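You operate a simulated robot arm through the tools that you are given. There is no shell and no other tool. Be economical: measure what you need, move in short steps, check, and stop when the job is done.

Carry out the task below with a simulated robot arm. There is one attempt and no reset: what you move stays moved.

Task
Bleed the short yellow cylinder into the jar, dial at about 20 bar, till the bubbles stop.
Fine: white-rimmed jar under the cream tube, open the green knob before starting; shut it while clear oil still runs, then stop the pump; no spills. Set down upright: white-rimmed jar.
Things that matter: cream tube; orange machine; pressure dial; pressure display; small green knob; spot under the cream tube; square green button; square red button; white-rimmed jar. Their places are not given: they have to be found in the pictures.

It is judged by the outcome, as a careful person would: the job done as asked, and still so three seconds after it is handed in. It fails if anything else is knocked over, pushed out of place, dropped, spilled or broken.

Robot
A 6-joint arm with a two-finger parallel gripper, fixed in place. Base frame: the origin is at the foot of the arm, x ahead of it, y to its left, z up. Lengths are in m, angles in rad, forces in N, time in s.
Its first joint turns from -2.897 to 2.897 rad. Payload 3.91 kg.
The TCP is the grasp point between the finger pads, 0.03 m short of the fingertips. In the tool frame z runs along the fingers and y along their closing line. The gripper opens to 0.11 m. The fingers are 0.02 m wide and 0.01 m thick; the gripper's body (0.048 by 0.112 m) begins 0.055 m behind the TCP.
Orientation is that of the tool frame in the base frame, as a unit quaternion [w, x, y, z]. With the fingers straight down and closing along the base's y, the tool's x points along the base's -x, its y along +y and its z along -z.

Tools
- The arm moves only by the tool step_arm. Its argument "commands" is a list of rows, each a list of 3 entries, a list of its own where there are three numbers: the shift along the base's x, y, z in m, then the turn, a rotation vector about the base's x, y, z in rad, then the finger opening in m, from 0 to 0.11. In form: [[[x, y, z], [rx, ry, rz], hand], ...]. A call has 1 to 20 rows; each row shifts and turns the commanded pose from where the row before left it. Rows are played at 5 a second. More than 0.05 m and 0.15 rad between two rows, or a gripper value outside its range, and nothing of the call is played. Where a pose cannot be reached the arm comes as near as it can. A force on the tool above 40 N (or 10 N above the force at the start of the call, whichever is more), or a blocked arm, ends the call early, and 0.2 s more pass. Each finger travels about 0.108 m/s and halts on what it meets, pressing with about 32 N; the grip force reading is that of the motor and also rises with nothing between the fingers. The clock runs only during rows and for 0.2 s after the last one: add rows that do not move to give the fingers time. It gives the time, the measured TCP pose, the force on the tool (base axes), the opening and the grip force at its end, in the units of the frame above (readings bear some noise), with the torque about the TCP (base axes, N m) and any sound that the robot's microphone picked up.
- Cameras (640 x 400 px; columns grow to the right, rows downward): "scene" is fixed at [0.224, -0.5001, 1.493]; the picture's right is [0.64, -0.77, 0.00], its down [-0.50, -0.42, -0.76] and it looks along [0.58, 0.48, -0.65] (base axes); focal length 292 px, centre (320, 200). "wrist" rides on the gripper at [0.073, 0.017, -0.103] in the tool frame; the picture's right is [-0.23, 0.97, 0.00], its down [-0.76, -0.18, -0.62] and it looks along [-0.61, -0.14, 0.78] (tool axes); focal length 222 px, centre (320, 200).
- camera(camera): a new picture of that camera. No time passes.
- locate(camera, pixels): for up to 12 pixels [column, row] of the newest picture of that camera ("zoom" is the newest enlarged one), the place [x, y, z] in the base frame of the surface seen there, good to about 0.002 m, but the place of the scene camera against the robot may be out by one fixed shift of up to 0.012 m in any direction. No time passes.
- enlarge(camera, box): a new picture of the part [left, top, right, bottom] of that camera's present view, enlarged. No time passes.
- sign_off(): hands the job in; it is judged then, once.

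Work in short steps. Measure before you move; look again where a grasp or a placing could have gone wrong, and mend it. You have 80 turns and 46 pictures in all, those below and enlarged ones among them. Open the gripper and draw the arm clear of the work before you hand the job in, unless the task says otherwise; then end with one line.

The tools are called after ">>>" by a JSON object that holds its "api" and its "payload". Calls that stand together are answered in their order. step_arm: Moves the arm, as the interface text tells. Its arguments: {"type":"object","properties":{"commands":{"type":"array","items":{"type":"array"}}},"required":["commands"]} The other tools are called the same way: camera (camera) takes a picture; locate (camera, pixels) gives the place of the surface under pixels of a picture; enlarge (camera, box) takes an enlarged picture of a part of a camera's view; sign_off () hands the job in.

At the start:

```text
time_s: 0.0
position: [0.6944, 0.0992, 1.1208]
ee_rot: [0.001, 0.0, 1.0, 0.0]
contact_force: [-0.1, -1.1, -0.6]
wrist_torque: [0.03, -0.01, 0.0]
width: 0.1099
gripper_force: 0.0
```

scene: 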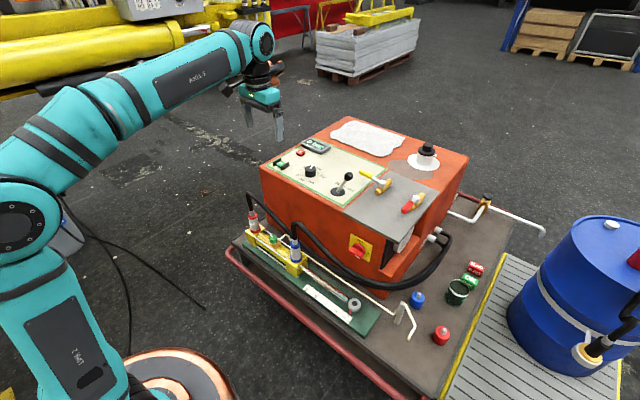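
wrist: 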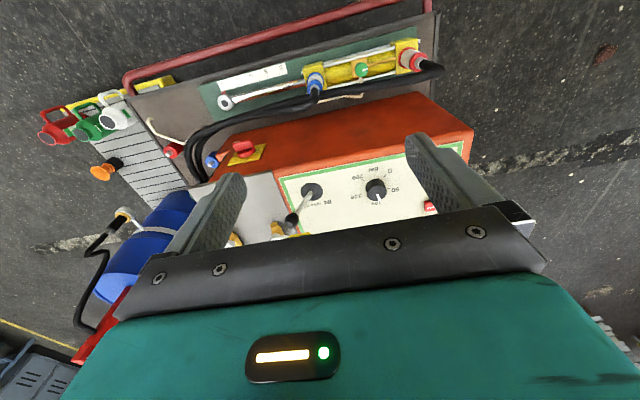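

The scene shows the orange machine with its panel (~310,170), the yellow cylinder (~275,250), and jars near (457,292). I enlarge both regions.

>>> {"api": "enlarge", "payload": {"camera": "scene", "box": [260, 130, 380, 205]}}

>>> {"api": "enlarge", "payload": {"camera": "scene", "box": [340, 240, 500, 340]}}

>>> {"api": "enlarge", "payload": {"camera": "scene", "box": [230, 190, 390, 290]}}

```text
5.33 times, centred on (320, 168) of scene
```

zoom: 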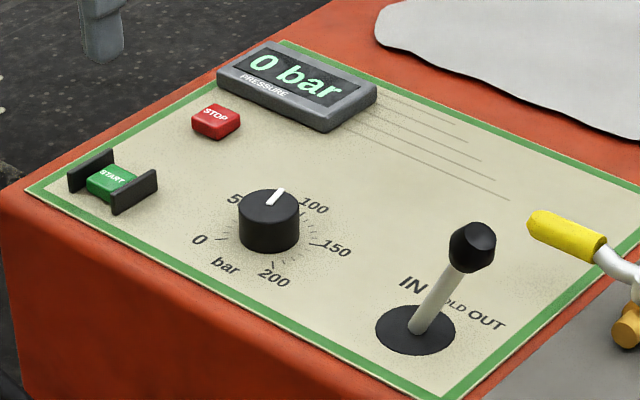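

```text
4.00 times, centred on (420, 290) of scene
```

zoom: 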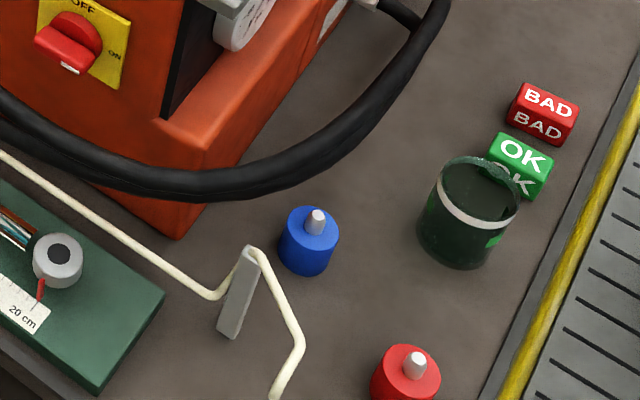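

```text
4.00 times, centred on (310, 240) of scene
```

zoom: 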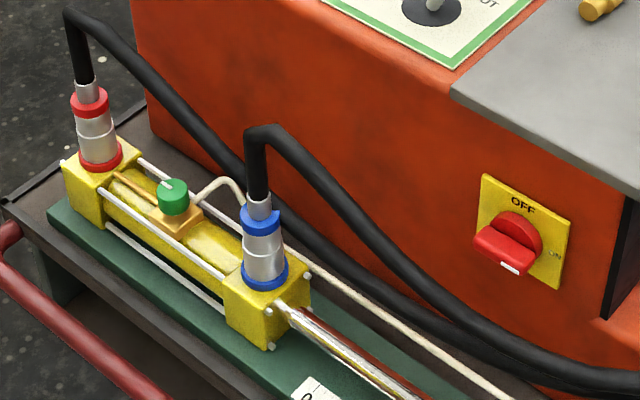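

Next I locate the knob and cylinder in the newest zoom, and the panel parts and jar in the scene picture.

>>> {"api": "locate", "payload": {"camera": "zoom", "pixels": [[172, 188], [172, 207], [160, 195], [187, 195], [172, 182], [175, 222], [264, 215], [95, 130], [516, 268], [515, 235], [230, 182], [505, 215]]}}

>>> {"api": "locate", "payload": {"camera": "scene", "pixels": [[281, 164], [300.5, 152.5], [310, 168], [311, 177], [457, 282], [447, 285], [469, 291], [457, 293], [455, 304], [403, 304], [414, 326], [409, 338]]}}

>>> {"api": "enlarge", "payload": {"camera": "scene", "box": [380, 260, 500, 350]}}

```text
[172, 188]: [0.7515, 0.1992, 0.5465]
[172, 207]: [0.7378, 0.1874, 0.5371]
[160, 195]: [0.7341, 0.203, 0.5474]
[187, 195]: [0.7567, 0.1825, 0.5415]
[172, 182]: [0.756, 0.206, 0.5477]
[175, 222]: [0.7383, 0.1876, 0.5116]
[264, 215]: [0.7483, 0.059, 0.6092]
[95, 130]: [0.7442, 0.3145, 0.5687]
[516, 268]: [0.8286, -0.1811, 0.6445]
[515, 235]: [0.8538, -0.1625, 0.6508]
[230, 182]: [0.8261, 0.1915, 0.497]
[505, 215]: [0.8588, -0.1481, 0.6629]
```

```text
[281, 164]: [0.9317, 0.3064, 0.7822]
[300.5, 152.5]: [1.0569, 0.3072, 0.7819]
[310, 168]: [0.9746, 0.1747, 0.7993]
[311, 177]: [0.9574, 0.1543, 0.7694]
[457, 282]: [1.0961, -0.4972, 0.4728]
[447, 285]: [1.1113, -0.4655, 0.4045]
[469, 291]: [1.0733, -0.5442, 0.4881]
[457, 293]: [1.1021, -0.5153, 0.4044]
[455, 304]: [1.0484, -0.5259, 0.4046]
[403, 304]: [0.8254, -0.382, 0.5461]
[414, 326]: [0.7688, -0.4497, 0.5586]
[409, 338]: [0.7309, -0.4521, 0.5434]
```

```text
4.44 times, centred on (440, 305) of scene
```

zoom: 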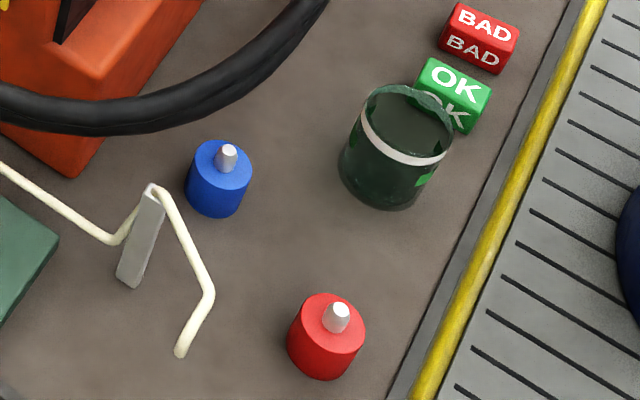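

The jar in this zoom has its rim around (405,110) and band at (405,150). I locate points on the jar, the cream tube's end and the caps.

>>> {"api": "locate", "payload": {"camera": "zoom", "pixels": [[362, 115], [405, 157], [448, 155], [425, 162], [380, 145], [385, 208], [342, 165], [425, 180], [371, 92], [450, 118], [181, 352], [212, 292]]}}

>>> {"api": "locate", "payload": {"camera": "zoom", "pixels": [[152, 186], [128, 285], [226, 150], [218, 210], [338, 312], [325, 375], [455, 75], [430, 110], [20, 300], [480, 250], [400, 395], [320, 300]]}}

```text
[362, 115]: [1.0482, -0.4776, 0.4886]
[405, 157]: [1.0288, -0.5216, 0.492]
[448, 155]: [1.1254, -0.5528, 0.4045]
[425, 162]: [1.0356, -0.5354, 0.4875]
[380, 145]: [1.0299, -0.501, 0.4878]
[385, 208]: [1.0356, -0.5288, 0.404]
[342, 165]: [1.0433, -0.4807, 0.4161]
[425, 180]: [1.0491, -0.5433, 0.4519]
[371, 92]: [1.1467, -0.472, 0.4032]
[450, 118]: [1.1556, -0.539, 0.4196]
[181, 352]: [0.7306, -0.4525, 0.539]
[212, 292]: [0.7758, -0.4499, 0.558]
```

```text
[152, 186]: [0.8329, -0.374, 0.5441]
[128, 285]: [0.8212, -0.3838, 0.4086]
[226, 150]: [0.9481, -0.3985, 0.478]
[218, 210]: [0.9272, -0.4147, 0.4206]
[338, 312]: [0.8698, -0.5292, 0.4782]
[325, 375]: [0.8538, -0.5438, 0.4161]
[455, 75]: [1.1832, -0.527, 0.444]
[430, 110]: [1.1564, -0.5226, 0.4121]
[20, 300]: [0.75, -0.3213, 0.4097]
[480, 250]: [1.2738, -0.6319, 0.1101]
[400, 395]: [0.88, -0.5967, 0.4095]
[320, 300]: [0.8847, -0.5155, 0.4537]
```

The jar's centre is at about (1.066,-0.513), r≈0.039, band z 0.488. The tube tip is at (0.731,-0.452,0.539). I yaw toward the jar and move to a viewing pose with the tool down.

>>> {"api": "step_arm", "payload": {"commands": [[[0.007, -0.0395, -0.0225], [0, 0, -0.0374], 0.11], [[0.007, -0.0395, -0.0225], [0, 0, -0.0374], 0.11], [[0.007, -0.0395, -0.0225], [0, 0, -0.0374], 0.11], [[0.007, -0.0395, -0.0225], [0, 0, -0.0374], 0.11], [[0.007, -0.0395, -0.0225], [0, 0, -0.0374], 0.11], [[0.007, -0.0395, -0.0225], [0, 0, -0.0374], 0.11], [[0.007, -0.0395, -0.0225], [0, 0, -0.0374], 0.11], [[0.007, -0.0395, -0.0225], [0, 0, -0.0374], 0.11], [[0.007, -0.0395, -0.0225], [0, 0, -0.0374], 0.11], [[0.007, -0.0395, -0.0225], [0, 0, -0.0374], 0.11], [[0.007, -0.0395, -0.0225], [0, 0, -0.0374], 0.11], [[0.007, -0.0395, -0.0225], [0, 0, -0.0374], 0.11], [[0, 0, 0], [0, 0, 0], 0.11], [[0, 0, 0], [0, 0, 0], 0.11]]}}

>>> {"api": "camera", "payload": {"camera": "wrist"}}

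```text
time_s: 3.0
position: [0.7795, -0.3778, 0.8494]
ee_rot: [0.001, 0.223, 0.975, 0.0]
contact_force: [0.1, -0.5, -0.4]
wrist_torque: [0.0, 0.0, -0.01]
width: 0.1101
gripper_force: 0.1
```

```text
39 pictures are left
```

wrist: 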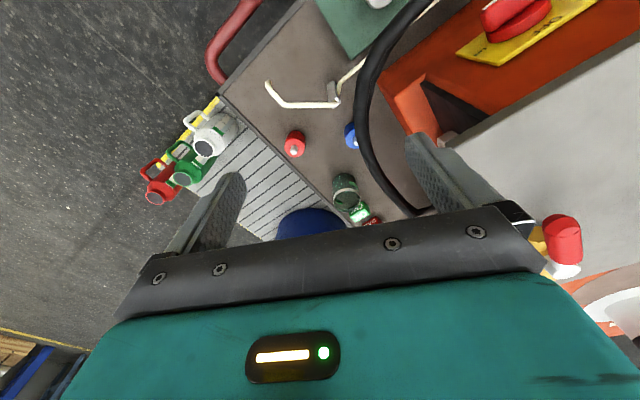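

The wrist view shows the jar at (346,190), red cap (294,143), and cream tube (270,85 tip). I locate them in the robot-true wrist frame.

>>> {"api": "locate", "payload": {"camera": "wrist", "pixels": [[269, 86], [278, 104], [335, 104], [293, 152], [357, 142], [337, 185], [355, 182], [346, 195], [337, 205], [358, 212], [345, 178], [250, 75]]}}

>>> {"api": "enlarge", "payload": {"camera": "wrist", "box": [240, 60, 400, 220]}}

```text
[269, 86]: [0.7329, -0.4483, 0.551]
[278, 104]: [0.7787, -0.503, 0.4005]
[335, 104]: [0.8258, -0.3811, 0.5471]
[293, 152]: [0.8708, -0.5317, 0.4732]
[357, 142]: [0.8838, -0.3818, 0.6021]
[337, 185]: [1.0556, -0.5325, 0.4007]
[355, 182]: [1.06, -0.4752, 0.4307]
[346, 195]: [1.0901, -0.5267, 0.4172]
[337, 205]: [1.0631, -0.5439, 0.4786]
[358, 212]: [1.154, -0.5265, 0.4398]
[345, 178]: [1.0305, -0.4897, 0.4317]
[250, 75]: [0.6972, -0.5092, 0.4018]
```

```text
2.50 times, centred on (320, 140) of wrist
```

zoom: 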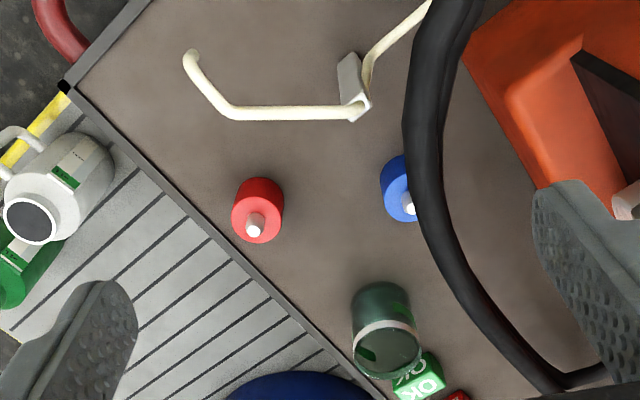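

I locate the hose route and the jar's outline in this zoom, because the hose height matters for arm clearance.

>>> {"api": "locate", "payload": {"camera": "zoom", "pixels": [[430, 50], [422, 130], [428, 200], [455, 270], [500, 335], [555, 385], [355, 340], [387, 323], [418, 340], [354, 300], [408, 300], [380, 284]]}}

>>> {"api": "locate", "payload": {"camera": "zoom", "pixels": [[190, 52], [188, 65], [232, 112], [350, 65], [356, 118], [235, 210], [283, 205], [257, 222], [360, 365], [385, 377], [255, 190], [420, 60]]}}

```text
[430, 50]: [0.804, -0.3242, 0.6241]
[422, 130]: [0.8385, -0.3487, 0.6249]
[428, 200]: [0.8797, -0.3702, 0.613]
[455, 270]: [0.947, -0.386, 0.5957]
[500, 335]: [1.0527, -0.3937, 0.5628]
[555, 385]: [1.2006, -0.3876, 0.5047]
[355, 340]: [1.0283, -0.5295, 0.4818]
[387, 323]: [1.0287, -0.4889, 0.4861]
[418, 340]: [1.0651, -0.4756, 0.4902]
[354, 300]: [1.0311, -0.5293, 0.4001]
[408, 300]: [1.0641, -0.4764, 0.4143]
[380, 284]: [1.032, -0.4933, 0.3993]
```

```text
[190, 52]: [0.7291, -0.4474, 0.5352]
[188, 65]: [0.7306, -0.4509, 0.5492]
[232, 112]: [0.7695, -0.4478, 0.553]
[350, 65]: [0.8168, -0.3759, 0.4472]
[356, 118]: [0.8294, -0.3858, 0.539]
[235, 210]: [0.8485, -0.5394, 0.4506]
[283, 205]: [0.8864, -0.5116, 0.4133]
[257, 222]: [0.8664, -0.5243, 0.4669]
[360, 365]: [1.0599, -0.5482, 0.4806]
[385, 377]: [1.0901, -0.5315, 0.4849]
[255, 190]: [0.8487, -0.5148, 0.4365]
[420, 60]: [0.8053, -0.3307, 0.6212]
```

The wrist measures the jar at (1.060,-0.511), r 0.037, with the hose beside it at y≈-0.39, z≈0.6. To stay clear of the hose I approach along +x, tilted 45°, so I re-orient and move to a pre-grasp pose.

>>> {"api": "step_arm", "payload": {"commands": [[[0, -0.033, 0], [0, 0, 0.1122], 0.11], [[0, -0.033, 0], [0, 0, 0.1122], 0.11], [[0, -0.033, 0], [0, 0, 0.1122], 0.11], [[0, -0.034, 0], [0, 0, 0.1122], 0.11], [[0.0167, 0, -0.03], [0, -0.1309, 0], 0.11], [[0.0167, 0, -0.03], [0, -0.1309, 0], 0.11], [[0.0167, 0, -0.03], [0, -0.1309, 0], 0.11], [[0.0167, 0, -0.03], [0, -0.1309, 0], 0.11], [[0.0167, 0, -0.03], [0, -0.1309, 0], 0.11], [[0.0167, 0, -0.03], [0, -0.1309, 0], 0.11], [[0, 0, 0], [0, 0, 0], 0.11], [[0, 0, 0], [0, 0, 0], 0.11]]}}

>>> {"api": "camera", "payload": {"camera": "wrist"}}

>>> {"api": "camera", "payload": {"camera": "scene"}}

```text
time_s: 5.6
position: [0.8797, -0.5108, 0.6703]
ee_rot: [0.383, -0.001, 0.924, 0.0]
contact_force: [0.5, 0.4, -0.2]
wrist_torque: [0.03, 0.02, -0.03]
width: 0.11
gripper_force: 0.1
```

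```text
37 pictures are left
```

wrist: 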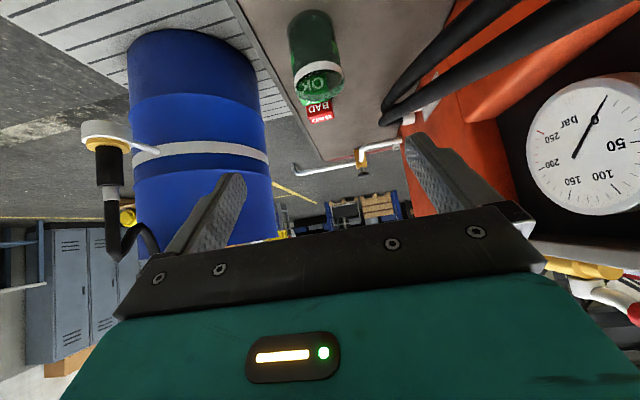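

```text
36 pictures are left
```

scene: 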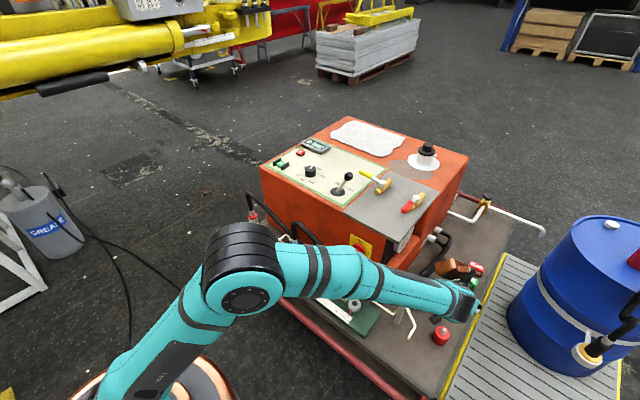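

The jar is seen at (316,55), inverted, with the band near (320,82). I check its outline before the approach.

>>> {"api": "locate", "payload": {"camera": "wrist", "pixels": [[297, 75], [320, 70], [342, 65], [318, 82], [297, 84], [343, 76], [300, 95], [342, 92], [310, 40], [292, 40], [333, 35], [320, 100]]}}

>>> {"api": "enlarge", "payload": {"camera": "wrist", "box": [270, 0, 370, 130]}}

```text
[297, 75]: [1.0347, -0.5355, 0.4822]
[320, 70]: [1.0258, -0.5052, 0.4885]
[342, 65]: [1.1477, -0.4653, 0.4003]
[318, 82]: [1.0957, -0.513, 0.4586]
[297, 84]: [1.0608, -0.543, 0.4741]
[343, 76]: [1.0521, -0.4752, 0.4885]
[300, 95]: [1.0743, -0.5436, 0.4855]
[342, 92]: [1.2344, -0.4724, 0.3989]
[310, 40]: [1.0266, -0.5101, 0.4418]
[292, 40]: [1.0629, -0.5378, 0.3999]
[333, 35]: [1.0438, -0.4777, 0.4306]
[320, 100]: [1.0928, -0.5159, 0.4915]
```

```text
3.08 times, centred on (320, 65) of wrist
```

zoom: 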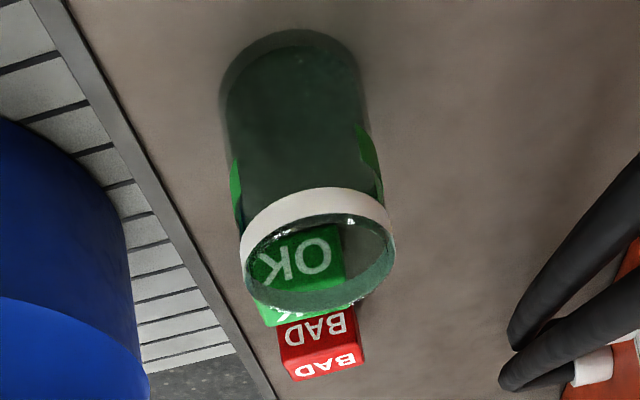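

The rim is at z≈0.49 and the centre at (1.061,-0.5095), so I go down along the tool axis to TCP (1.050,-0.5095,0.465) with fingers open.

>>> {"api": "step_arm", "payload": {"commands": [[[0.0235, 0.0004, -0.035], [0, 0, 0], 0.11], [[0.0235, 0.0004, -0.035], [0, 0, 0], 0.11], [[0.0235, 0.0004, -0.035], [0, 0, 0], 0.11], [[0.025, 0, -0.025], [0, 0, 0], 0.11], [[0.025, 0, -0.025], [0, 0, 0], 0.11], [[0.025, 0, -0.025], [0, 0, 0], 0.11], [[0.0248, 0, -0.0253], [0, 0, 0], 0.11], [[0, 0, 0], [0, 0, 0], 0.11], [[0, 0, 0], [0, 0, 0], 0.11]]}}

>>> {"api": "camera", "payload": {"camera": "wrist"}}

```text
time_s: 7.6
position: [1.0477, -0.511, 0.4651]
ee_rot: [0.384, -0.001, 0.923, 0.0]
contact_force: [0.4, -0.7, 0.0]
wrist_torque: [0.01, 0.0, 0.03]
width: 0.1098
gripper_force: 0.0
```

```text
34 pictures are left
```

wrist: 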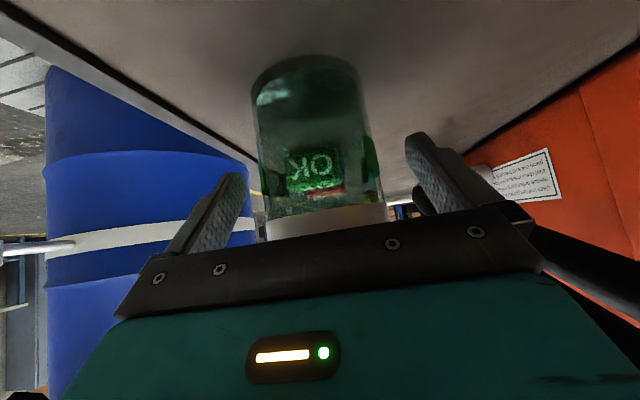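

The jar sits centred between the fingers, so I close on it.

>>> {"api": "step_arm", "payload": {"commands": [[[0, 0, 0], [0, 0, 0], 0.09], [[0, 0, 0], [0, 0, 0], 0.075], [[0, 0, 0], [0, 0, 0], 0.065], [[0, 0, 0], [0, 0, 0], 0.06], [[0, 0, 0], [0, 0, 0], 0.06], [[0, 0, 0], [0, 0, 0], 0.06]]}}

```text
time_s: 9.0
position: [1.0481, -0.51, 0.4644]
ee_rot: [0.384, 0.0, 0.923, -0.001]
contact_force: [0.1, 1.5, 2.1]
wrist_torque: [0.18, -0.02, 0.03]
width: 0.071
gripper_force: 32.3
```

The jar is gripped (width 0.071). I lift it 0.11 m clear of the caps and carry it to y=-0.53, beside the tube.

>>> {"api": "step_arm", "payload": {"commands": [[[0, 0, 0.02], [0, 0, 0], 0.06], [[0, 0, 0.03], [0, 0, 0], 0.06], [[0, 0, 0.03], [0, 0, 0], 0.06], [[0, 0, 0.03], [0, 0, 0], 0.06], [[-0.0334, -0.002, 0], [0, 0, 0], 0.06], [[-0.0334, -0.002, 0], [0, 0, 0], 0.06], [[-0.0334, -0.002, 0], [0, 0, 0], 0.06], [[-0.0334, -0.002, 0], [0, 0, 0], 0.06], [[-0.0334, -0.002, 0], [0, 0, 0], 0.06], [[-0.0334, -0.002, 0], [0, 0, 0], 0.06], [[-0.0334, -0.002, 0], [0, 0, 0], 0.06], [[-0.0334, -0.002, 0], [0, 0, 0], 0.06], [[-0.0334, -0.002, 0], [0, 0, 0], 0.06], [[-0.0334, -0.002, 0], [0, 0, 0], 0.06], [[0, 0, 0], [0, 0, 0], 0.06], [[0, 0, 0], [0, 0, 0], 0.06]]}}

>>> {"api": "camera", "payload": {"camera": "wrist"}}

>>> {"api": "enlarge", "payload": {"camera": "scene", "box": [320, 250, 520, 400]}}

```text
time_s: 12.4
position: [0.7133, -0.5281, 0.5764]
ee_rot: [0.384, -0.001, 0.924, 0.0]
contact_force: [0.5, 0.0, -1.0]
wrist_torque: [0.0, 0.03, -0.01]
width: 0.071
gripper_force: 31.4
```

```text
33 pictures are left
```

wrist: 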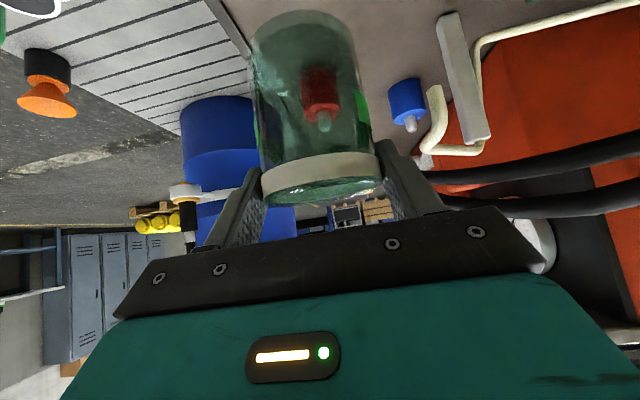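

```text
2.67 times, centred on (420, 325) of scene
```

zoom: 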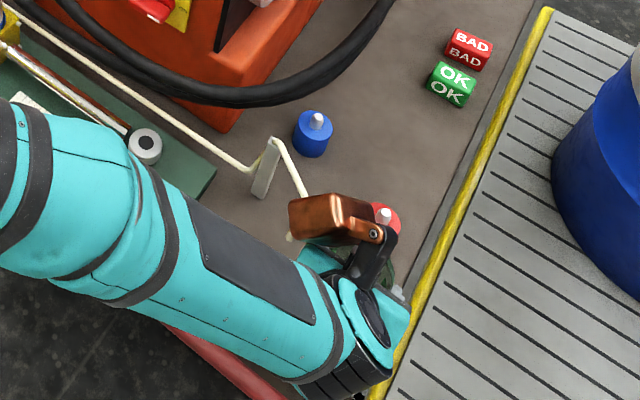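

The tube is now seen close by: its tip is near (436,90). I locate it and the nearby parts accurately.

>>> {"api": "locate", "payload": {"camera": "wrist", "pixels": [[435, 88], [437, 100], [436, 120], [428, 148], [475, 150], [318, 165], [300, 195], [255, 60], [270, 185], [380, 165], [405, 80], [330, 20]]}}

```text
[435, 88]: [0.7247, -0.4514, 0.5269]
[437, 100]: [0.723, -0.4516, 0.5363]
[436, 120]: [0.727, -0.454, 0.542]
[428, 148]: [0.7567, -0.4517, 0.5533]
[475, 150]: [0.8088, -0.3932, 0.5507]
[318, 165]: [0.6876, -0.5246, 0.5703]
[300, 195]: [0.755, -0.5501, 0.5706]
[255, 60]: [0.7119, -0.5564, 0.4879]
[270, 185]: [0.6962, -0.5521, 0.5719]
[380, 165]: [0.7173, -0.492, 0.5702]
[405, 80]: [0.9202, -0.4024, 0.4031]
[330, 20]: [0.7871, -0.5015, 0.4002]
```

The tip is at about (0.728,-0.4515,0.527), but the band now reads z 0.570 against an expected 0.60, so the jar has slipped ~0.03 m down in the grip. I lower gently and check again.

>>> {"api": "step_arm", "payload": {"commands": [[[0, 0, -0.012], [0, 0, 0], 0.05], [[0, 0, -0.012], [0, 0, 0], 0.05], [[0, 0, -0.012], [0, 0, 0], 0.05], [[0, 0, -0.012], [0, 0, 0], 0.05], [[0, 0, 0], [0, 0, 0], 0.05]]}}

>>> {"api": "camera", "payload": {"camera": "wrist"}}

>>> {"api": "locate", "payload": {"camera": "wrist", "pixels": [[318, 165], [300, 172], [350, 165], [270, 185], [318, 185], [375, 165], [255, 60], [320, 160]]}}

```text
time_s: 13.6
position: [0.7143, -0.5289, 0.5269]
ee_rot: [0.384, 0.0, 0.923, -0.001]
contact_force: [-0.2, -1.0, -1.5]
wrist_torque: [0.0, 0.0, 0.0]
width: 0.071
gripper_force: 31.8
```

```text
31 pictures are left
```

wrist: 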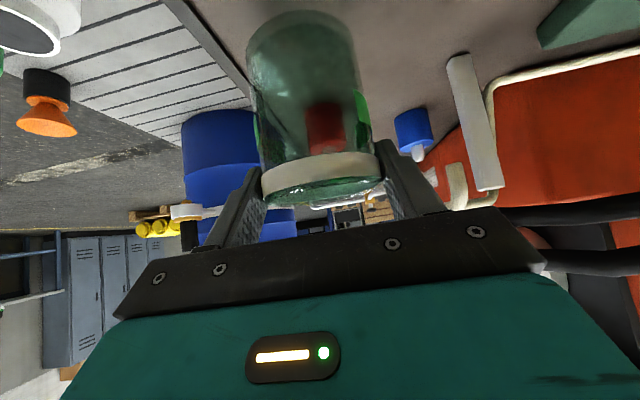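

```text
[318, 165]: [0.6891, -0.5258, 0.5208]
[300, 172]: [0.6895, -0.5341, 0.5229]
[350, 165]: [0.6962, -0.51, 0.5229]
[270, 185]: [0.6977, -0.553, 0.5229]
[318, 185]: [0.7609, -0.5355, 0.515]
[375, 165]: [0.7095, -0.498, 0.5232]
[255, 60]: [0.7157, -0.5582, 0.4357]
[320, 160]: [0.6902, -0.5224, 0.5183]
```

There is no further slip: the band stays 0.006 below the TCP. I lower to about 1 cm above the deck, then slide +y 0.077 under the tip.

>>> {"api": "step_arm", "payload": {"commands": [[[0.0015, 0, -0.011], [0, 0, 0], 0.05], [[0.002, 0, -0.011], [0, 0, 0], 0.05], [[0, 0.011, 0], [0, 0, 0], 0.05], [[0, 0.011, 0], [0, 0, 0], 0.05], [[0, 0.011, 0], [0, 0, 0], 0.05], [[0, 0.011, 0], [0, 0, 0], 0.05], [[0, 0.011, 0], [0, 0, 0], 0.05], [[0, 0.011, 0], [0, 0, 0], 0.05], [[0, 0.011, 0], [0, 0, 0], 0.05], [[0, 0, 0], [0, 0, 0], 0.05]]}}

>>> {"api": "camera", "payload": {"camera": "wrist"}}

```text
time_s: 15.8
position: [0.7172, -0.4524, 0.5049]
ee_rot: [0.383, 0.0, 0.924, -0.001]
contact_force: [-0.1, -1.0, -1.0]
wrist_torque: [-0.03, -0.01, -0.01]
width: 0.0711
gripper_force: 32.2
```

```text
30 pictures are left
```

wrist: 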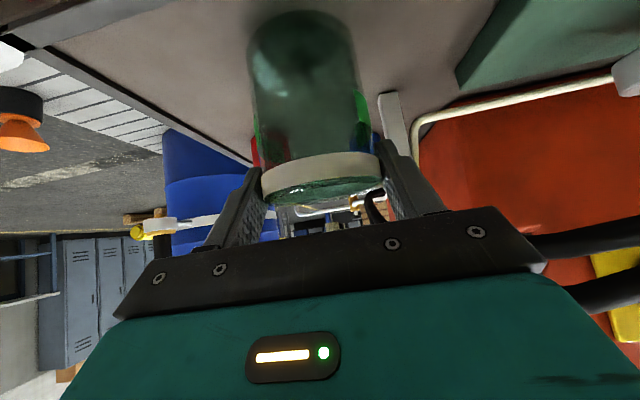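

The jar is under the tip, with the tube just behind the rim at (325,208). I lower in small steps until the deck is felt.

>>> {"api": "step_arm", "payload": {"commands": [[[0, 0, -0.004], [0, 0, 0], 0.05], [[0, 0, -0.004], [0, 0, 0], 0.05], [[0, 0, -0.002], [0, 0, 0], 0.05], [[0, 0, 0], [0, 0, 0], 0.05]]}}

>>> {"api": "enlarge", "payload": {"camera": "wrist", "box": [220, 0, 420, 230]}}

```text
time_s: 16.8
position: [0.7174, -0.4523, 0.4952]
ee_rot: [0.383, 0.0, 0.924, -0.001]
contact_force: [-0.5, 0.5, -1.8]
wrist_torque: [-0.01, 0.01, -0.02]
width: 0.0713
gripper_force: 32.4
```

```text
1.74 times, centred on (320, 115) of wrist
```

zoom: 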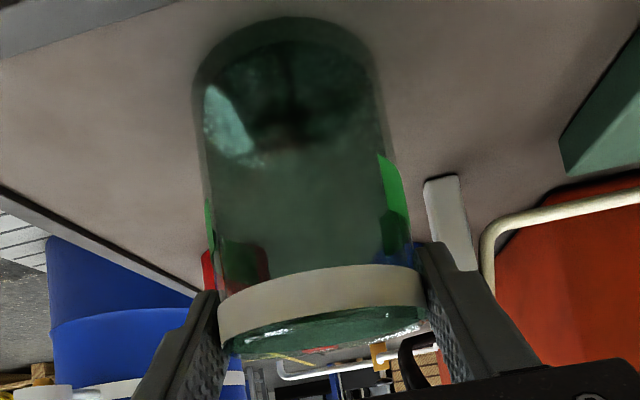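

There is no clear contact yet, so I continue down in 1.5 mm steps.

>>> {"api": "step_arm", "payload": {"commands": [[[0, 0, -0.0015], [0, 0, 0], 0.05], [[0, 0, -0.0015], [0, 0, 0], 0.05], [[0, 0, 0], [0, 0, 0], 0.05]]}}

```text
time_s: 17.6
position: [0.7181, -0.452, 0.4921]
ee_rot: [0.383, -0.001, 0.924, -0.001]
contact_force: [0.3, 0.3, -1.6]
wrist_torque: [0.02, 0.04, 0.02]
width: 0.0711
gripper_force: 32.4
```

>>> {"api": "step_arm", "payload": {"commands": [[[0, 0, -0.0015], [0, 0, 0], 0.05], [[0, 0, -0.0015], [0, 0, 0], 0.05], [[0, 0, 0], [0, 0, 0], 0.05]]}}

>>> {"api": "locate", "payload": {"camera": "wrist", "pixels": [[318, 170], [318, 160], [300, 168], [318, 10], [318, 30], [318, 13], [318, 7], [318, 20]]}}

```text
time_s: 18.4
position: [0.7171, -0.4505, 0.4894]
ee_rot: [0.384, 0.0, 0.923, -0.001]
contact_force: [-1.4, 1.8, 10.2]
wrist_torque: [0.36, -0.15, 0.06]
width: 0.0709
gripper_force: 31.5
```

```text
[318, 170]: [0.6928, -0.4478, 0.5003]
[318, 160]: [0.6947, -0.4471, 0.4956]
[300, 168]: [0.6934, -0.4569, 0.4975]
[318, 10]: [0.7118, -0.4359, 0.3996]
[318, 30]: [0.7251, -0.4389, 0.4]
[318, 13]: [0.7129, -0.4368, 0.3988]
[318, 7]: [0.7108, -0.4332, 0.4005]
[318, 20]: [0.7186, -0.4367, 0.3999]
```

Contact at 10 N up: the jar stands on the deck. I open the fingers gently and back off along the tool axis.

>>> {"api": "step_arm", "payload": {"commands": [[[0, 0, 0.001], [0, 0, 0], 0.066], [[0, 0, 0], [0, 0, 0], 0.075], [[0, 0, 0], [0, 0, 0], 0.085], [[0, 0, 0], [0, 0, 0], 0.095], [[0, 0, 0], [0, 0, 0], 0.1], [[-0.015, 0, 0.01], [0, 0, 0], 0.1], [[-0.025, 0, 0.02], [0, 0, 0], 0.1], [[-0.03, 0, 0.03], [0, 0, 0], 0.1], [[-0.03, 0, 0.03], [0, 0, 0], 0.1], [[0, 0, 0], [0, 0, 0], 0.1]]}}

>>> {"api": "camera", "payload": {"camera": "wrist"}}

```text
time_s: 20.6
position: [0.6158, -0.4524, 0.5818]
ee_rot: [0.383, -0.001, 0.924, 0.0]
contact_force: [-0.7, -0.1, -1.0]
wrist_torque: [0.0, 0.04, 0.01]
width: 0.1002
gripper_force: 0.1
```

```text
28 pictures are left
```

wrist: 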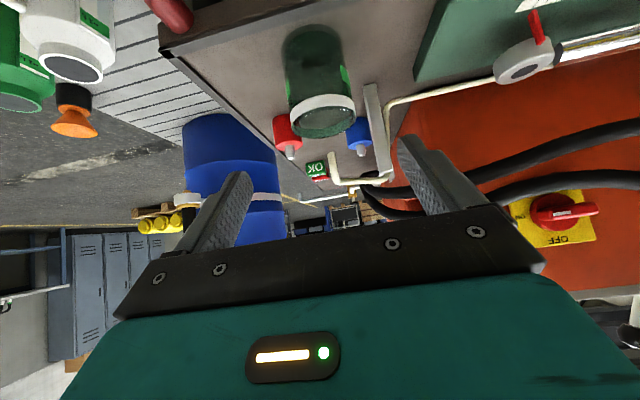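

The jar stands upright. I verify the tip's position against the rim.

>>> {"api": "enlarge", "payload": {"camera": "wrist", "box": [260, 80, 420, 200]}}

>>> {"api": "locate", "payload": {"camera": "wrist", "pixels": [[322, 101], [295, 112], [353, 108], [331, 168], [334, 180], [331, 172], [305, 102], [340, 101], [326, 135], [315, 137]]}}

```text
3.33 times, centred on (340, 140) of wrist
```

zoom: 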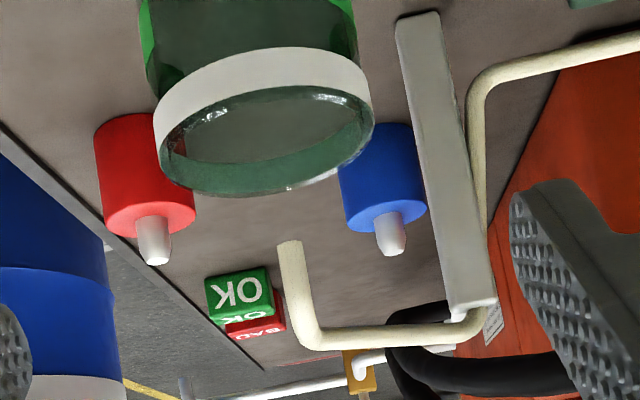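

```text
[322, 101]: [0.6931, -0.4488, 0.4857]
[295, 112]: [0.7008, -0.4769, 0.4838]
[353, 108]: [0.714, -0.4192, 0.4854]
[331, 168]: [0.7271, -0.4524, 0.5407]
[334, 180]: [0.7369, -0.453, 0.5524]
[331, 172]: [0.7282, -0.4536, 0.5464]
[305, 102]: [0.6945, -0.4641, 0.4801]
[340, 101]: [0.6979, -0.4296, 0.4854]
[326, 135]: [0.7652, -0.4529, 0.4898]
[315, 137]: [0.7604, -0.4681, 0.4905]
```

The jar centre (0.729,-0.449) is right under the tip (0.73,-0.452). I rise, straighten the tool, and travel to above the green knob.

>>> {"api": "step_arm", "payload": {"commands": [[[0, 0, 0.04], [0, 0, 0], 0.08], [[0, 0, 0.04], [0, 0.1309, 0], 0.08], [[0, 0, 0.04], [0, 0.1309, 0], 0.08], [[0, 0, 0.04], [0, 0.1309, 0], 0.08], [[0, 0, 0.04], [0, 0.1309, 0], 0.08], [[0, 0, 0.04], [0, 0.1309, 0], 0.08], [[0, 0, 0.04], [0, 0.1309, 0], 0.08], [[0, 0.046, 0], [0, 0, 0], 0.08], [[0, 0.046, 0], [0, 0, 0], 0.08], [[0, 0.046, 0], [0, 0, 0], 0.08], [[0, 0.046, 0], [0, 0, 0], 0.08], [[0, 0.046, 0], [0, 0, 0], 0.08], [[0, 0.046, 0], [0, 0, 0], 0.08], [[0, 0.046, 0], [0, 0, 0], 0.08], [[0, 0.046, 0], [0, 0, 0], 0.08], [[0, 0.046, 0], [0, 0, 0], 0.08], [[0, 0.046, 0], [0, 0, 0], 0.08], [[0, 0.046, 0], [0, 0, 0], 0.08], [[0, 0.046, 0], [0, 0, 0], 0.08], [[0, 0.046, 0], [0, 0, 0], 0.08]]}}

>>> {"api": "step_arm", "payload": {"commands": [[[0, 0.046, -0.01], [0, 0, 0], 0.08], [[0, 0, -0.04], [0, 0, 0], 0.08], [[0, 0, -0.04], [0, 0, 0], 0.08], [[0, 0, -0.04], [0, 0, 0], 0.08], [[0, 0, 0], [0, 0, 0], 0.08]]}}

>>> {"api": "camera", "payload": {"camera": "wrist"}}

```text
time_s: 24.8
position: [0.6188, 0.1478, 0.8603]
ee_rot: [0.002, 0.0, 1.0, 0.0]
contact_force: [0.4, 0.0, 0.5]
wrist_torque: [0.01, 0.01, -0.01]
width: 0.0799
gripper_force: 0.0
```

```text
time_s: 26.0
position: [0.6171, 0.19, 0.7289]
ee_rot: [0.001, -0.001, 1.0, 0.0]
contact_force: [0.4, 0.1, -0.1]
wrist_torque: [0.03, 0.01, 0.02]
width: 0.0801
gripper_force: 0.1
```

```text
26 pictures are left
```

wrist: 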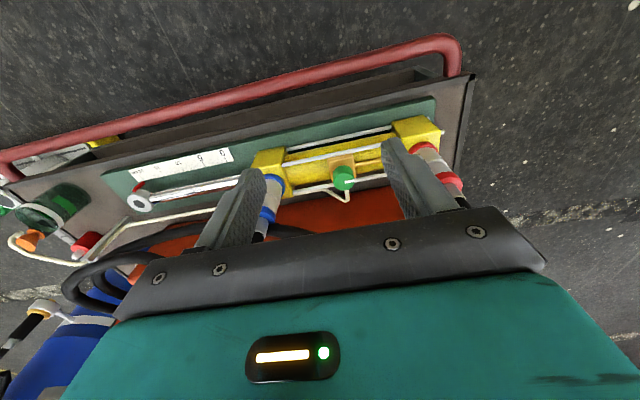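

The green knob is seen at (344,177). I enlarge it to read its mark and locate it.

>>> {"api": "enlarge", "payload": {"camera": "wrist", "box": [304, 145, 384, 205]}}

>>> {"api": "locate", "payload": {"camera": "zoom", "pixels": [[320, 250], [240, 265], [400, 265], [320, 190], [320, 300], [380, 285], [290, 200], [360, 200], [320, 140], [440, 110]]}}

```text
6.67 times, centred on (344, 175) of wrist
```

zoom: 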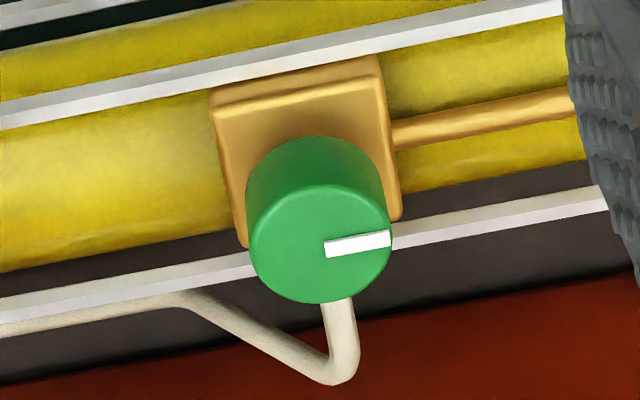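

```text
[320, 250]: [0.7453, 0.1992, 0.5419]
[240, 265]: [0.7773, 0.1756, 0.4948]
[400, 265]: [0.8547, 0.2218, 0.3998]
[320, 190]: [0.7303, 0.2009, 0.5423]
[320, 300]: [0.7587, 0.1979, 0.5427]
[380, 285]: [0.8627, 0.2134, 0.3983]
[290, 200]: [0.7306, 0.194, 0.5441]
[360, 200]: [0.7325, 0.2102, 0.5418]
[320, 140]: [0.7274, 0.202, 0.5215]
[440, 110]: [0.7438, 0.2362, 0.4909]
```

Knob top is at (0.744,0.199,0.542), r≈0.0145, with its mark pointing +y. I move above it with a narrower opening, lower around it, and close.

>>> {"api": "step_arm", "payload": {"commands": [[[0.043, 0.003, 0], [0, 0, 0], 0.055], [[0.042, 0.003, 0], [0, 0, 0], 0.055], [[0.042, 0.003, 0], [0, 0, 0], 0.055], [[0, 0, -0.04], [0, 0, 0], 0.055], [[0, 0, -0.04], [0, 0, 0], 0.055], [[0, 0, -0.04], [0, 0, 0], 0.055], [[0, 0, 0], [0, 0, 0], 0.055], [[0, 0, 0], [0, 0, 0], 0.055]]}}

>>> {"api": "camera", "payload": {"camera": "wrist"}}

```text
time_s: 27.8
position: [0.7434, 0.2004, 0.6082]
ee_rot: [0.001, -0.001, 1.0, 0.0]
contact_force: [0.8, 0.6, 0.3]
wrist_torque: [0.05, 0.01, 0.02]
width: 0.0549
gripper_force: 0.0
```

```text
24 pictures are left
```

wrist: 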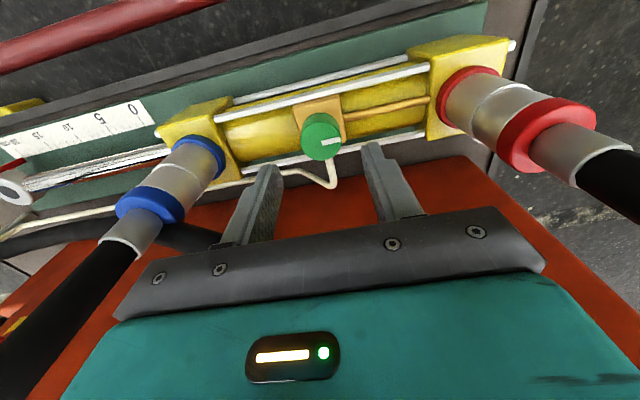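

The knob (321,135) is lined up between the fingers. I lower 0.055 m and close.

>>> {"api": "step_arm", "payload": {"commands": [[[0, -0.001, -0.02], [0, 0, 0], 0.055], [[0, 0, -0.02], [0, 0, 0], 0.055], [[0, 0, -0.014], [0, 0, 0], 0.055], [[0, 0, 0], [0, 0, 0], 0.055], [[0, 0, 0], [0, 0, 0], 0.04], [[0, 0, 0], [0, 0, 0], 0.025], [[0, 0, 0], [0, 0, 0], 0.022], [[0, 0, 0], [0, 0, 0], 0.022]]}}

```text
time_s: 29.6
position: [0.7439, 0.2012, 0.5564]
ee_rot: [0.001, -0.001, 1.0, 0.0]
contact_force: [0.2, 0.7, -2.3]
wrist_torque: [0.03, -0.27, 0.03]
width: 0.0334
gripper_force: 44.6
```

The knob is gripped at 0.033 m. I turn counter-clockwise a little and watch the torque.

>>> {"api": "step_arm", "payload": {"commands": [[[0, 0, 0], [0, 0, 0.08], 0.022], [[0, 0, 0], [0, 0, 0.08], 0.022], [[0, 0, 0], [0, 0, 0.08], 0.022], [[0, 0, 0], [0, 0, 0.08], 0.022]]}}

>>> {"api": "camera", "payload": {"camera": "wrist"}}

```text
time_s: 30.6
position: [0.7453, 0.1996, 0.5562]
ee_rot: [0.001, -0.161, 0.987, 0.0]
contact_force: [0.4, 0.4, -0.4]
wrist_torque: [-0.15, 0.36, -0.03]
width: 0.0335
gripper_force: 45.2
```

```text
23 pictures are left
```

wrist: 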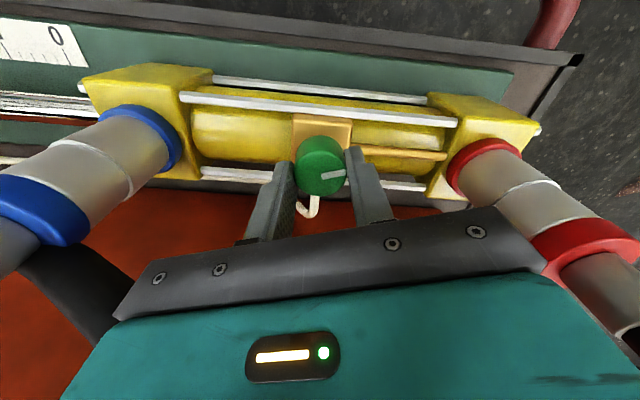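

The mark turned with the gripper, away from the copper pipe's direction, with almost no torque. So it opens this way, and I continue to about 90°.

>>> {"api": "step_arm", "payload": {"commands": [[[0, 0, 0], [0, 0, 0.104], 0.022], [[0, 0, 0], [0, 0, 0.104], 0.022], [[0, 0, 0], [0, 0, 0.104], 0.022], [[0, 0, 0], [0, 0, 0.104], 0.022], [[0, 0, 0], [0, 0, 0.104], 0.022], [[0, 0, 0], [0, 0, 0.104], 0.022], [[0, 0, 0], [0, 0, 0.104], 0.022], [[0, 0, 0], [0, 0, 0.104], 0.022], [[0, 0, 0], [0, 0, 0.104], 0.022], [[0, 0, 0], [0, 0, 0.104], 0.022], [[0, 0, 0], [0, 0, 0.104], 0.022], [[0, 0, 0], [0, 0, 0.104], 0.022], [[0, 0, 0], [0, 0, 0], 0.022]]}}

>>> {"api": "camera", "payload": {"camera": "wrist"}}

```text
time_s: 33.4
position: [0.7441, 0.2, 0.5569]
ee_rot: [0.0, -0.706, 0.708, 0.001]
contact_force: [-9.6, 7.1, -1.9]
wrist_torque: [0.47, 0.29, -0.55]
width: 0.033
gripper_force: 44.9
```

```text
22 pictures are left
```

wrist: 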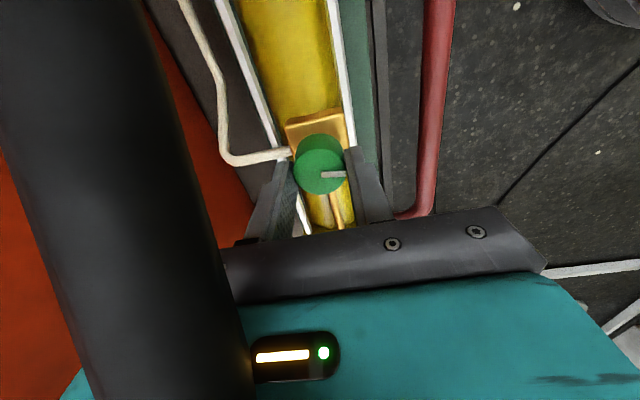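

The knob followed to nearly 90° and the torque has risen to -0.55, with the mark lagging slightly, which suggests the open stop. I ease back a touch, open the fingers, and rise straight up.

>>> {"api": "step_arm", "payload": {"commands": [[[0, 0, 0], [0, 0, 0], 0.035], [[0, 0, 0], [0, 0, 0], 0.045], [[0, 0, 0], [0, 0, 0], 0.052], [[0, 0, 0.02], [0, 0, 0], 0.052], [[0, 0, 0.02], [0, 0, 0], 0.052], [[0, 0, 0.03], [0, 0, -0.1], 0.052]]}}

>>> {"api": "camera", "payload": {"camera": "wrist"}}

```text
time_s: 34.8
position: [0.7445, 0.2002, 0.6262]
ee_rot: [0.0, -0.67, 0.743, 0.0]
contact_force: [0.3, 0.2, -0.3]
wrist_torque: [-0.01, 0.03, 0.04]
width: 0.052
gripper_force: 0.0
```

```text
21 pictures are left
```

wrist: 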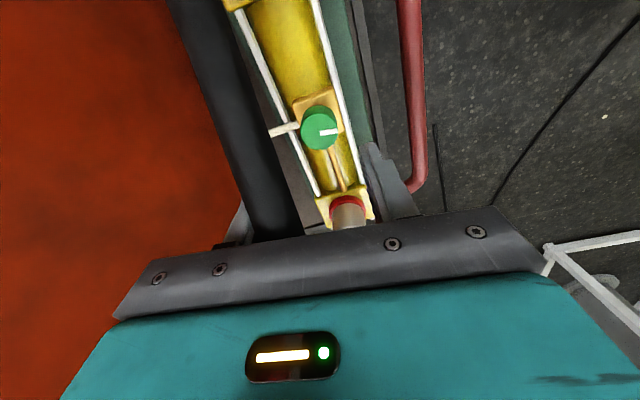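

The knob is open, with its mark perpendicular to the copper pipe, and forces are nil. I rise, rotate back, and view the panel.

>>> {"api": "step_arm", "payload": {"commands": [[[0, 0, 0.04], [0, 0, 0], 0.05], [[0, 0, 0.04], [0, 0, 0], 0.05], [[0, 0, 0.03], [0, 0, -0.123], 0.05], [[0, 0, 0.03], [0, 0, -0.123], 0.05], [[0, 0, 0.03], [0, 0, -0.123], 0.05], [[0, 0, 0.03], [0, 0, -0.123], 0.05], [[0, 0, 0.03], [0, 0, -0.123], 0.05], [[0, 0, 0.03], [0, 0, -0.123], 0.05], [[0.01, 0, 0.03], [0, 0, -0.123], 0.05], [[0.01, 0, 0.02], [0, 0, -0.123], 0.05], [[0.01, 0, 0.02], [0, 0, -0.123], 0.05], [[0.01, 0, 0.02], [0, 0, -0.123], 0.05], [[0, 0, 0], [0, 0, -0.123], 0.05], [[0, 0, 0], [0, 0, -0.118], 0.05], [[0, 0, 0], [0, 0, 0], 0.05]]}}

>>> {"api": "camera", "payload": {"camera": "wrist"}}

>>> {"api": "enlarge", "payload": {"camera": "wrist", "box": [250, 100, 450, 225]}}

```text
time_s: 38.0
position: [0.7851, 0.2006, 0.977]
ee_rot: [0.001, 0.002, 1.0, 0.0]
contact_force: [0.2, -0.4, -0.1]
wrist_torque: [0.01, -0.05, 0.0]
width: 0.0501
gripper_force: 0.0
```

```text
20 pictures are left
```

wrist: 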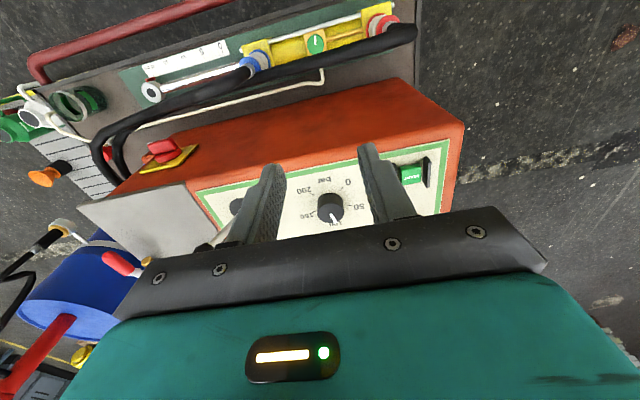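

```text
3.20 times, centred on (350, 162) of wrist
```

zoom: 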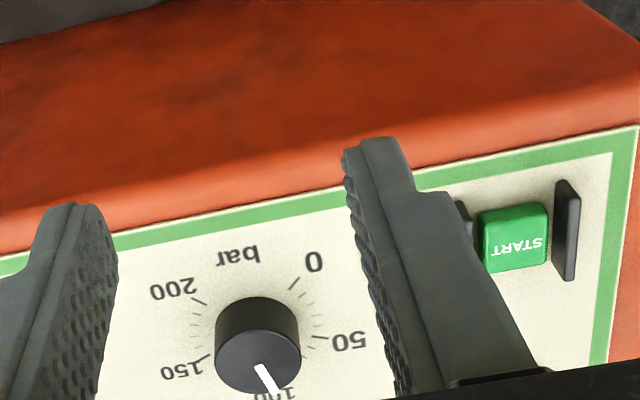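

The dial is at zoom (258,350), with 0 at (315,262), 50 at (348,342) and 200 at (175,290). I measure the tick, label and mark positions plus the button and guards.

>>> {"api": "locate", "payload": {"camera": "zoom", "pixels": [[294, 286], [320, 337], [198, 300], [202, 358], [262, 369], [272, 388], [258, 362], [216, 360], [301, 355], [258, 335], [237, 256], [315, 262]]}}

>>> {"api": "locate", "payload": {"camera": "zoom", "pixels": [[515, 240], [485, 215], [545, 206], [515, 225], [565, 230], [562, 190], [572, 275], [468, 212], [548, 250], [488, 255], [515, 290], [258, 392]]}}

```text
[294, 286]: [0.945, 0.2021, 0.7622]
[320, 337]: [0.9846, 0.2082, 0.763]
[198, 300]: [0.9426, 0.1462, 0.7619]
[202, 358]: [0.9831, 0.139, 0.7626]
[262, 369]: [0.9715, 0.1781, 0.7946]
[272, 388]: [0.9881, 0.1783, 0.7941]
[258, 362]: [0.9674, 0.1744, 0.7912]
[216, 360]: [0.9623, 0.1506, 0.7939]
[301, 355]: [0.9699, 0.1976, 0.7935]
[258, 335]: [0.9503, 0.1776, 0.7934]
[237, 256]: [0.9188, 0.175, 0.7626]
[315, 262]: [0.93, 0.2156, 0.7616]
```

```text
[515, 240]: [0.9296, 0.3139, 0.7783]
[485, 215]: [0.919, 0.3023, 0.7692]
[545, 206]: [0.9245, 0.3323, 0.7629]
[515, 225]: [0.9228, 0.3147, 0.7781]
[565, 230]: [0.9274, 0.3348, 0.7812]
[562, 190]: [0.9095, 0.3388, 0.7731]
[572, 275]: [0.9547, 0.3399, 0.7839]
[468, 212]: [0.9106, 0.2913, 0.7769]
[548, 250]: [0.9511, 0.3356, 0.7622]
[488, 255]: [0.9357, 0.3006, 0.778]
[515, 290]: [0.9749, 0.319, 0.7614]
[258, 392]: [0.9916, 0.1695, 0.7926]
```

The dial centre is (0.970,0.174), with 0 at +135°, 50 at +67.5° and 100 at 0° from +x, so 20 bar is +108°. I zoom for the exact mark angle and locate the lever for clearance.

>>> {"api": "enlarge", "payload": {"camera": "wrist", "box": [306, 180, 356, 230]}}

>>> {"api": "locate", "payload": {"camera": "scene", "pixels": [[348, 176], [338, 191], [345, 183], [310, 144]]}}

```text
8.00 times, centred on (331, 205) of wrist
```

zoom: 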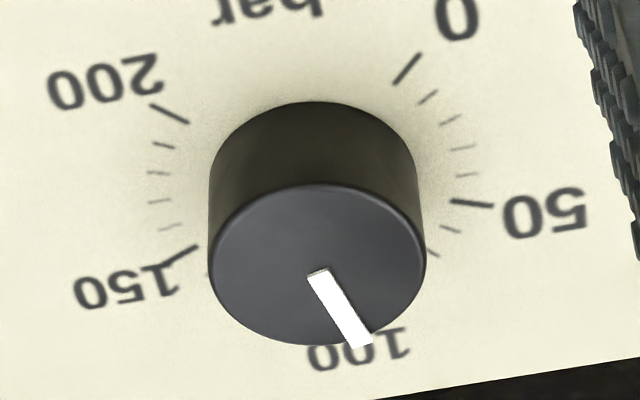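

```text
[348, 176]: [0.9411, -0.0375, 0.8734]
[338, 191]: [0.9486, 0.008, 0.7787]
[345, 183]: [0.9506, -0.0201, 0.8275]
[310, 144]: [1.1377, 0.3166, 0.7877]
```

The mark reads about 93 bar (+9.6°), so about +98° of CCW turn is needed. I move above the dial with yaw -0.3.

>>> {"api": "step_arm", "payload": {"commands": [[[0.037, -0.0053, -0.0234], [0, 0, -0.06], 0.07], [[0.037, -0.0053, -0.0234], [0, 0, -0.06], 0.07], [[0.037, -0.0053, -0.0234], [0, 0, -0.06], 0.07], [[0.037, -0.0053, -0.0234], [0, 0, -0.06], 0.07], [[0.037, -0.0053, -0.0234], [0, 0, -0.06], 0.07], [[0, 0, 0], [0, 0, 0], 0.07], [[0, 0, 0], [0, 0, 0], 0.07]]}}

>>> {"api": "camera", "payload": {"camera": "wrist"}}

```text
time_s: 39.6
position: [0.9702, 0.173, 0.8607]
ee_rot: [0.001, 0.15, 0.989, -0.001]
contact_force: [0.3, 0.0, -0.6]
wrist_torque: [-0.04, -0.01, 0.0]
width: 0.07
gripper_force: 0.0
```

```text
17 pictures are left
```

wrist: 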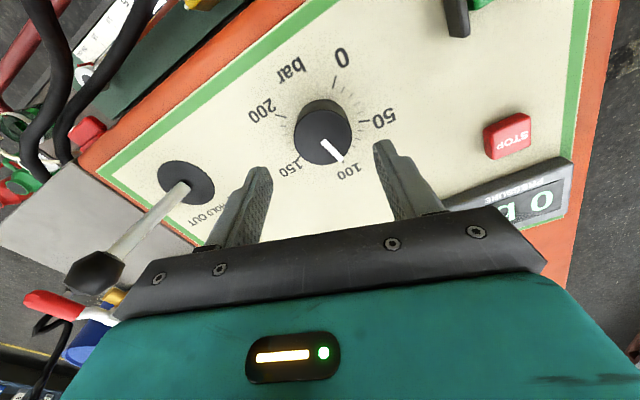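

The dial is lined up between the fingers. I record STOP's place from this view, then lower and grip.

>>> {"api": "locate", "payload": {"camera": "wrist", "pixels": [[508, 133], [490, 125], [528, 120], [510, 145], [508, 127], [325, 130], [530, 205]]}}

>>> {"api": "step_arm", "payload": {"commands": [[[0, 0.001, -0.02], [0, 0, 0], 0.07], [[0, 0, -0.02], [0, 0, 0], 0.07], [[0, 0, -0.02], [0, 0, 0], 0.07], [[0, 0, 0], [0, 0, 0], 0.07], [[0, 0, 0], [0, 0, 0], 0.05], [[0, 0, 0], [0, 0, 0], 0.035], [[0, 0, 0], [0, 0, 0], 0.03], [[0, 0, 0], [0, 0, 0], 0.03]]}}

```text
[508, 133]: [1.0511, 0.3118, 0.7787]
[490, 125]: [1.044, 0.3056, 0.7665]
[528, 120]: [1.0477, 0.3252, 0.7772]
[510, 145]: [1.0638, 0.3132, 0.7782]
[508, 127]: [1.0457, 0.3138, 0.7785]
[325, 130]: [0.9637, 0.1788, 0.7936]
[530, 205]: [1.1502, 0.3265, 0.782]
```

```text
time_s: 41.4
position: [0.9708, 0.1751, 0.7994]
ee_rot: [0.0, 0.151, 0.989, 0.0]
contact_force: [5.3, 8.2, -1.4]
wrist_torque: [0.06, -0.67, 0.04]
width: 0.0473
gripper_force: 45.0
```

The dial is gripped (0.047). I rotate +1.717 rad CCW in 14 rows.

>>> {"api": "step_arm", "payload": {"commands": [[[0, 0, 0], [0, 0, 0.1226], 0.03], [[0, 0, 0], [0, 0, 0.1226], 0.03], [[0, 0, 0], [0, 0, 0.1226], 0.03], [[0, 0, 0], [0, 0, 0.1226], 0.03], [[0, 0, 0], [0, 0, 0.1226], 0.03], [[0, 0, 0], [0, 0, 0.1226], 0.03], [[0, 0, 0], [0, 0, 0.1226], 0.03], [[0, 0, 0], [0, 0, 0.1226], 0.03], [[0, 0, 0], [0, 0, 0.1226], 0.03], [[0, 0, 0], [0, 0, 0.1226], 0.03], [[0, 0, 0], [0, 0, 0.1226], 0.03], [[0, 0, 0], [0, 0, 0.1226], 0.03], [[0, 0, 0], [0, 0, 0.1226], 0.03], [[0, 0, 0], [0, 0, 0.1226], 0.03], [[0, 0, 0], [0, 0, 0], 0.03], [[0, 0, 0], [0, 0, 0], 0.03]]}}

>>> {"api": "camera", "payload": {"camera": "wrist"}}

```text
time_s: 44.8
position: [0.9706, 0.1758, 0.7973]
ee_rot: [0.001, -0.65, 0.76, 0.001]
contact_force: [5.1, 17.3, -5.6]
wrist_torque: [0.61, -0.11, 0.0]
width: 0.0473
gripper_force: 44.7
```

```text
16 pictures are left
```

wrist: 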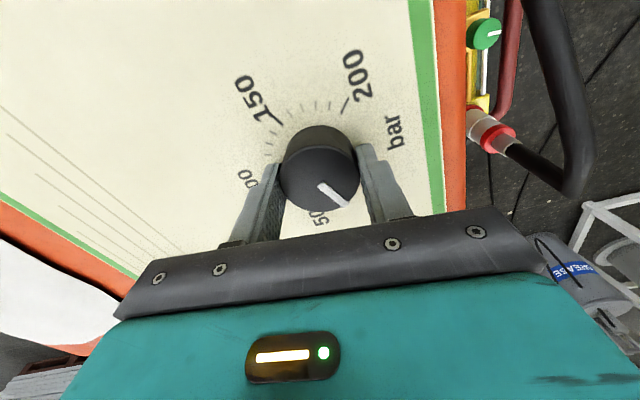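

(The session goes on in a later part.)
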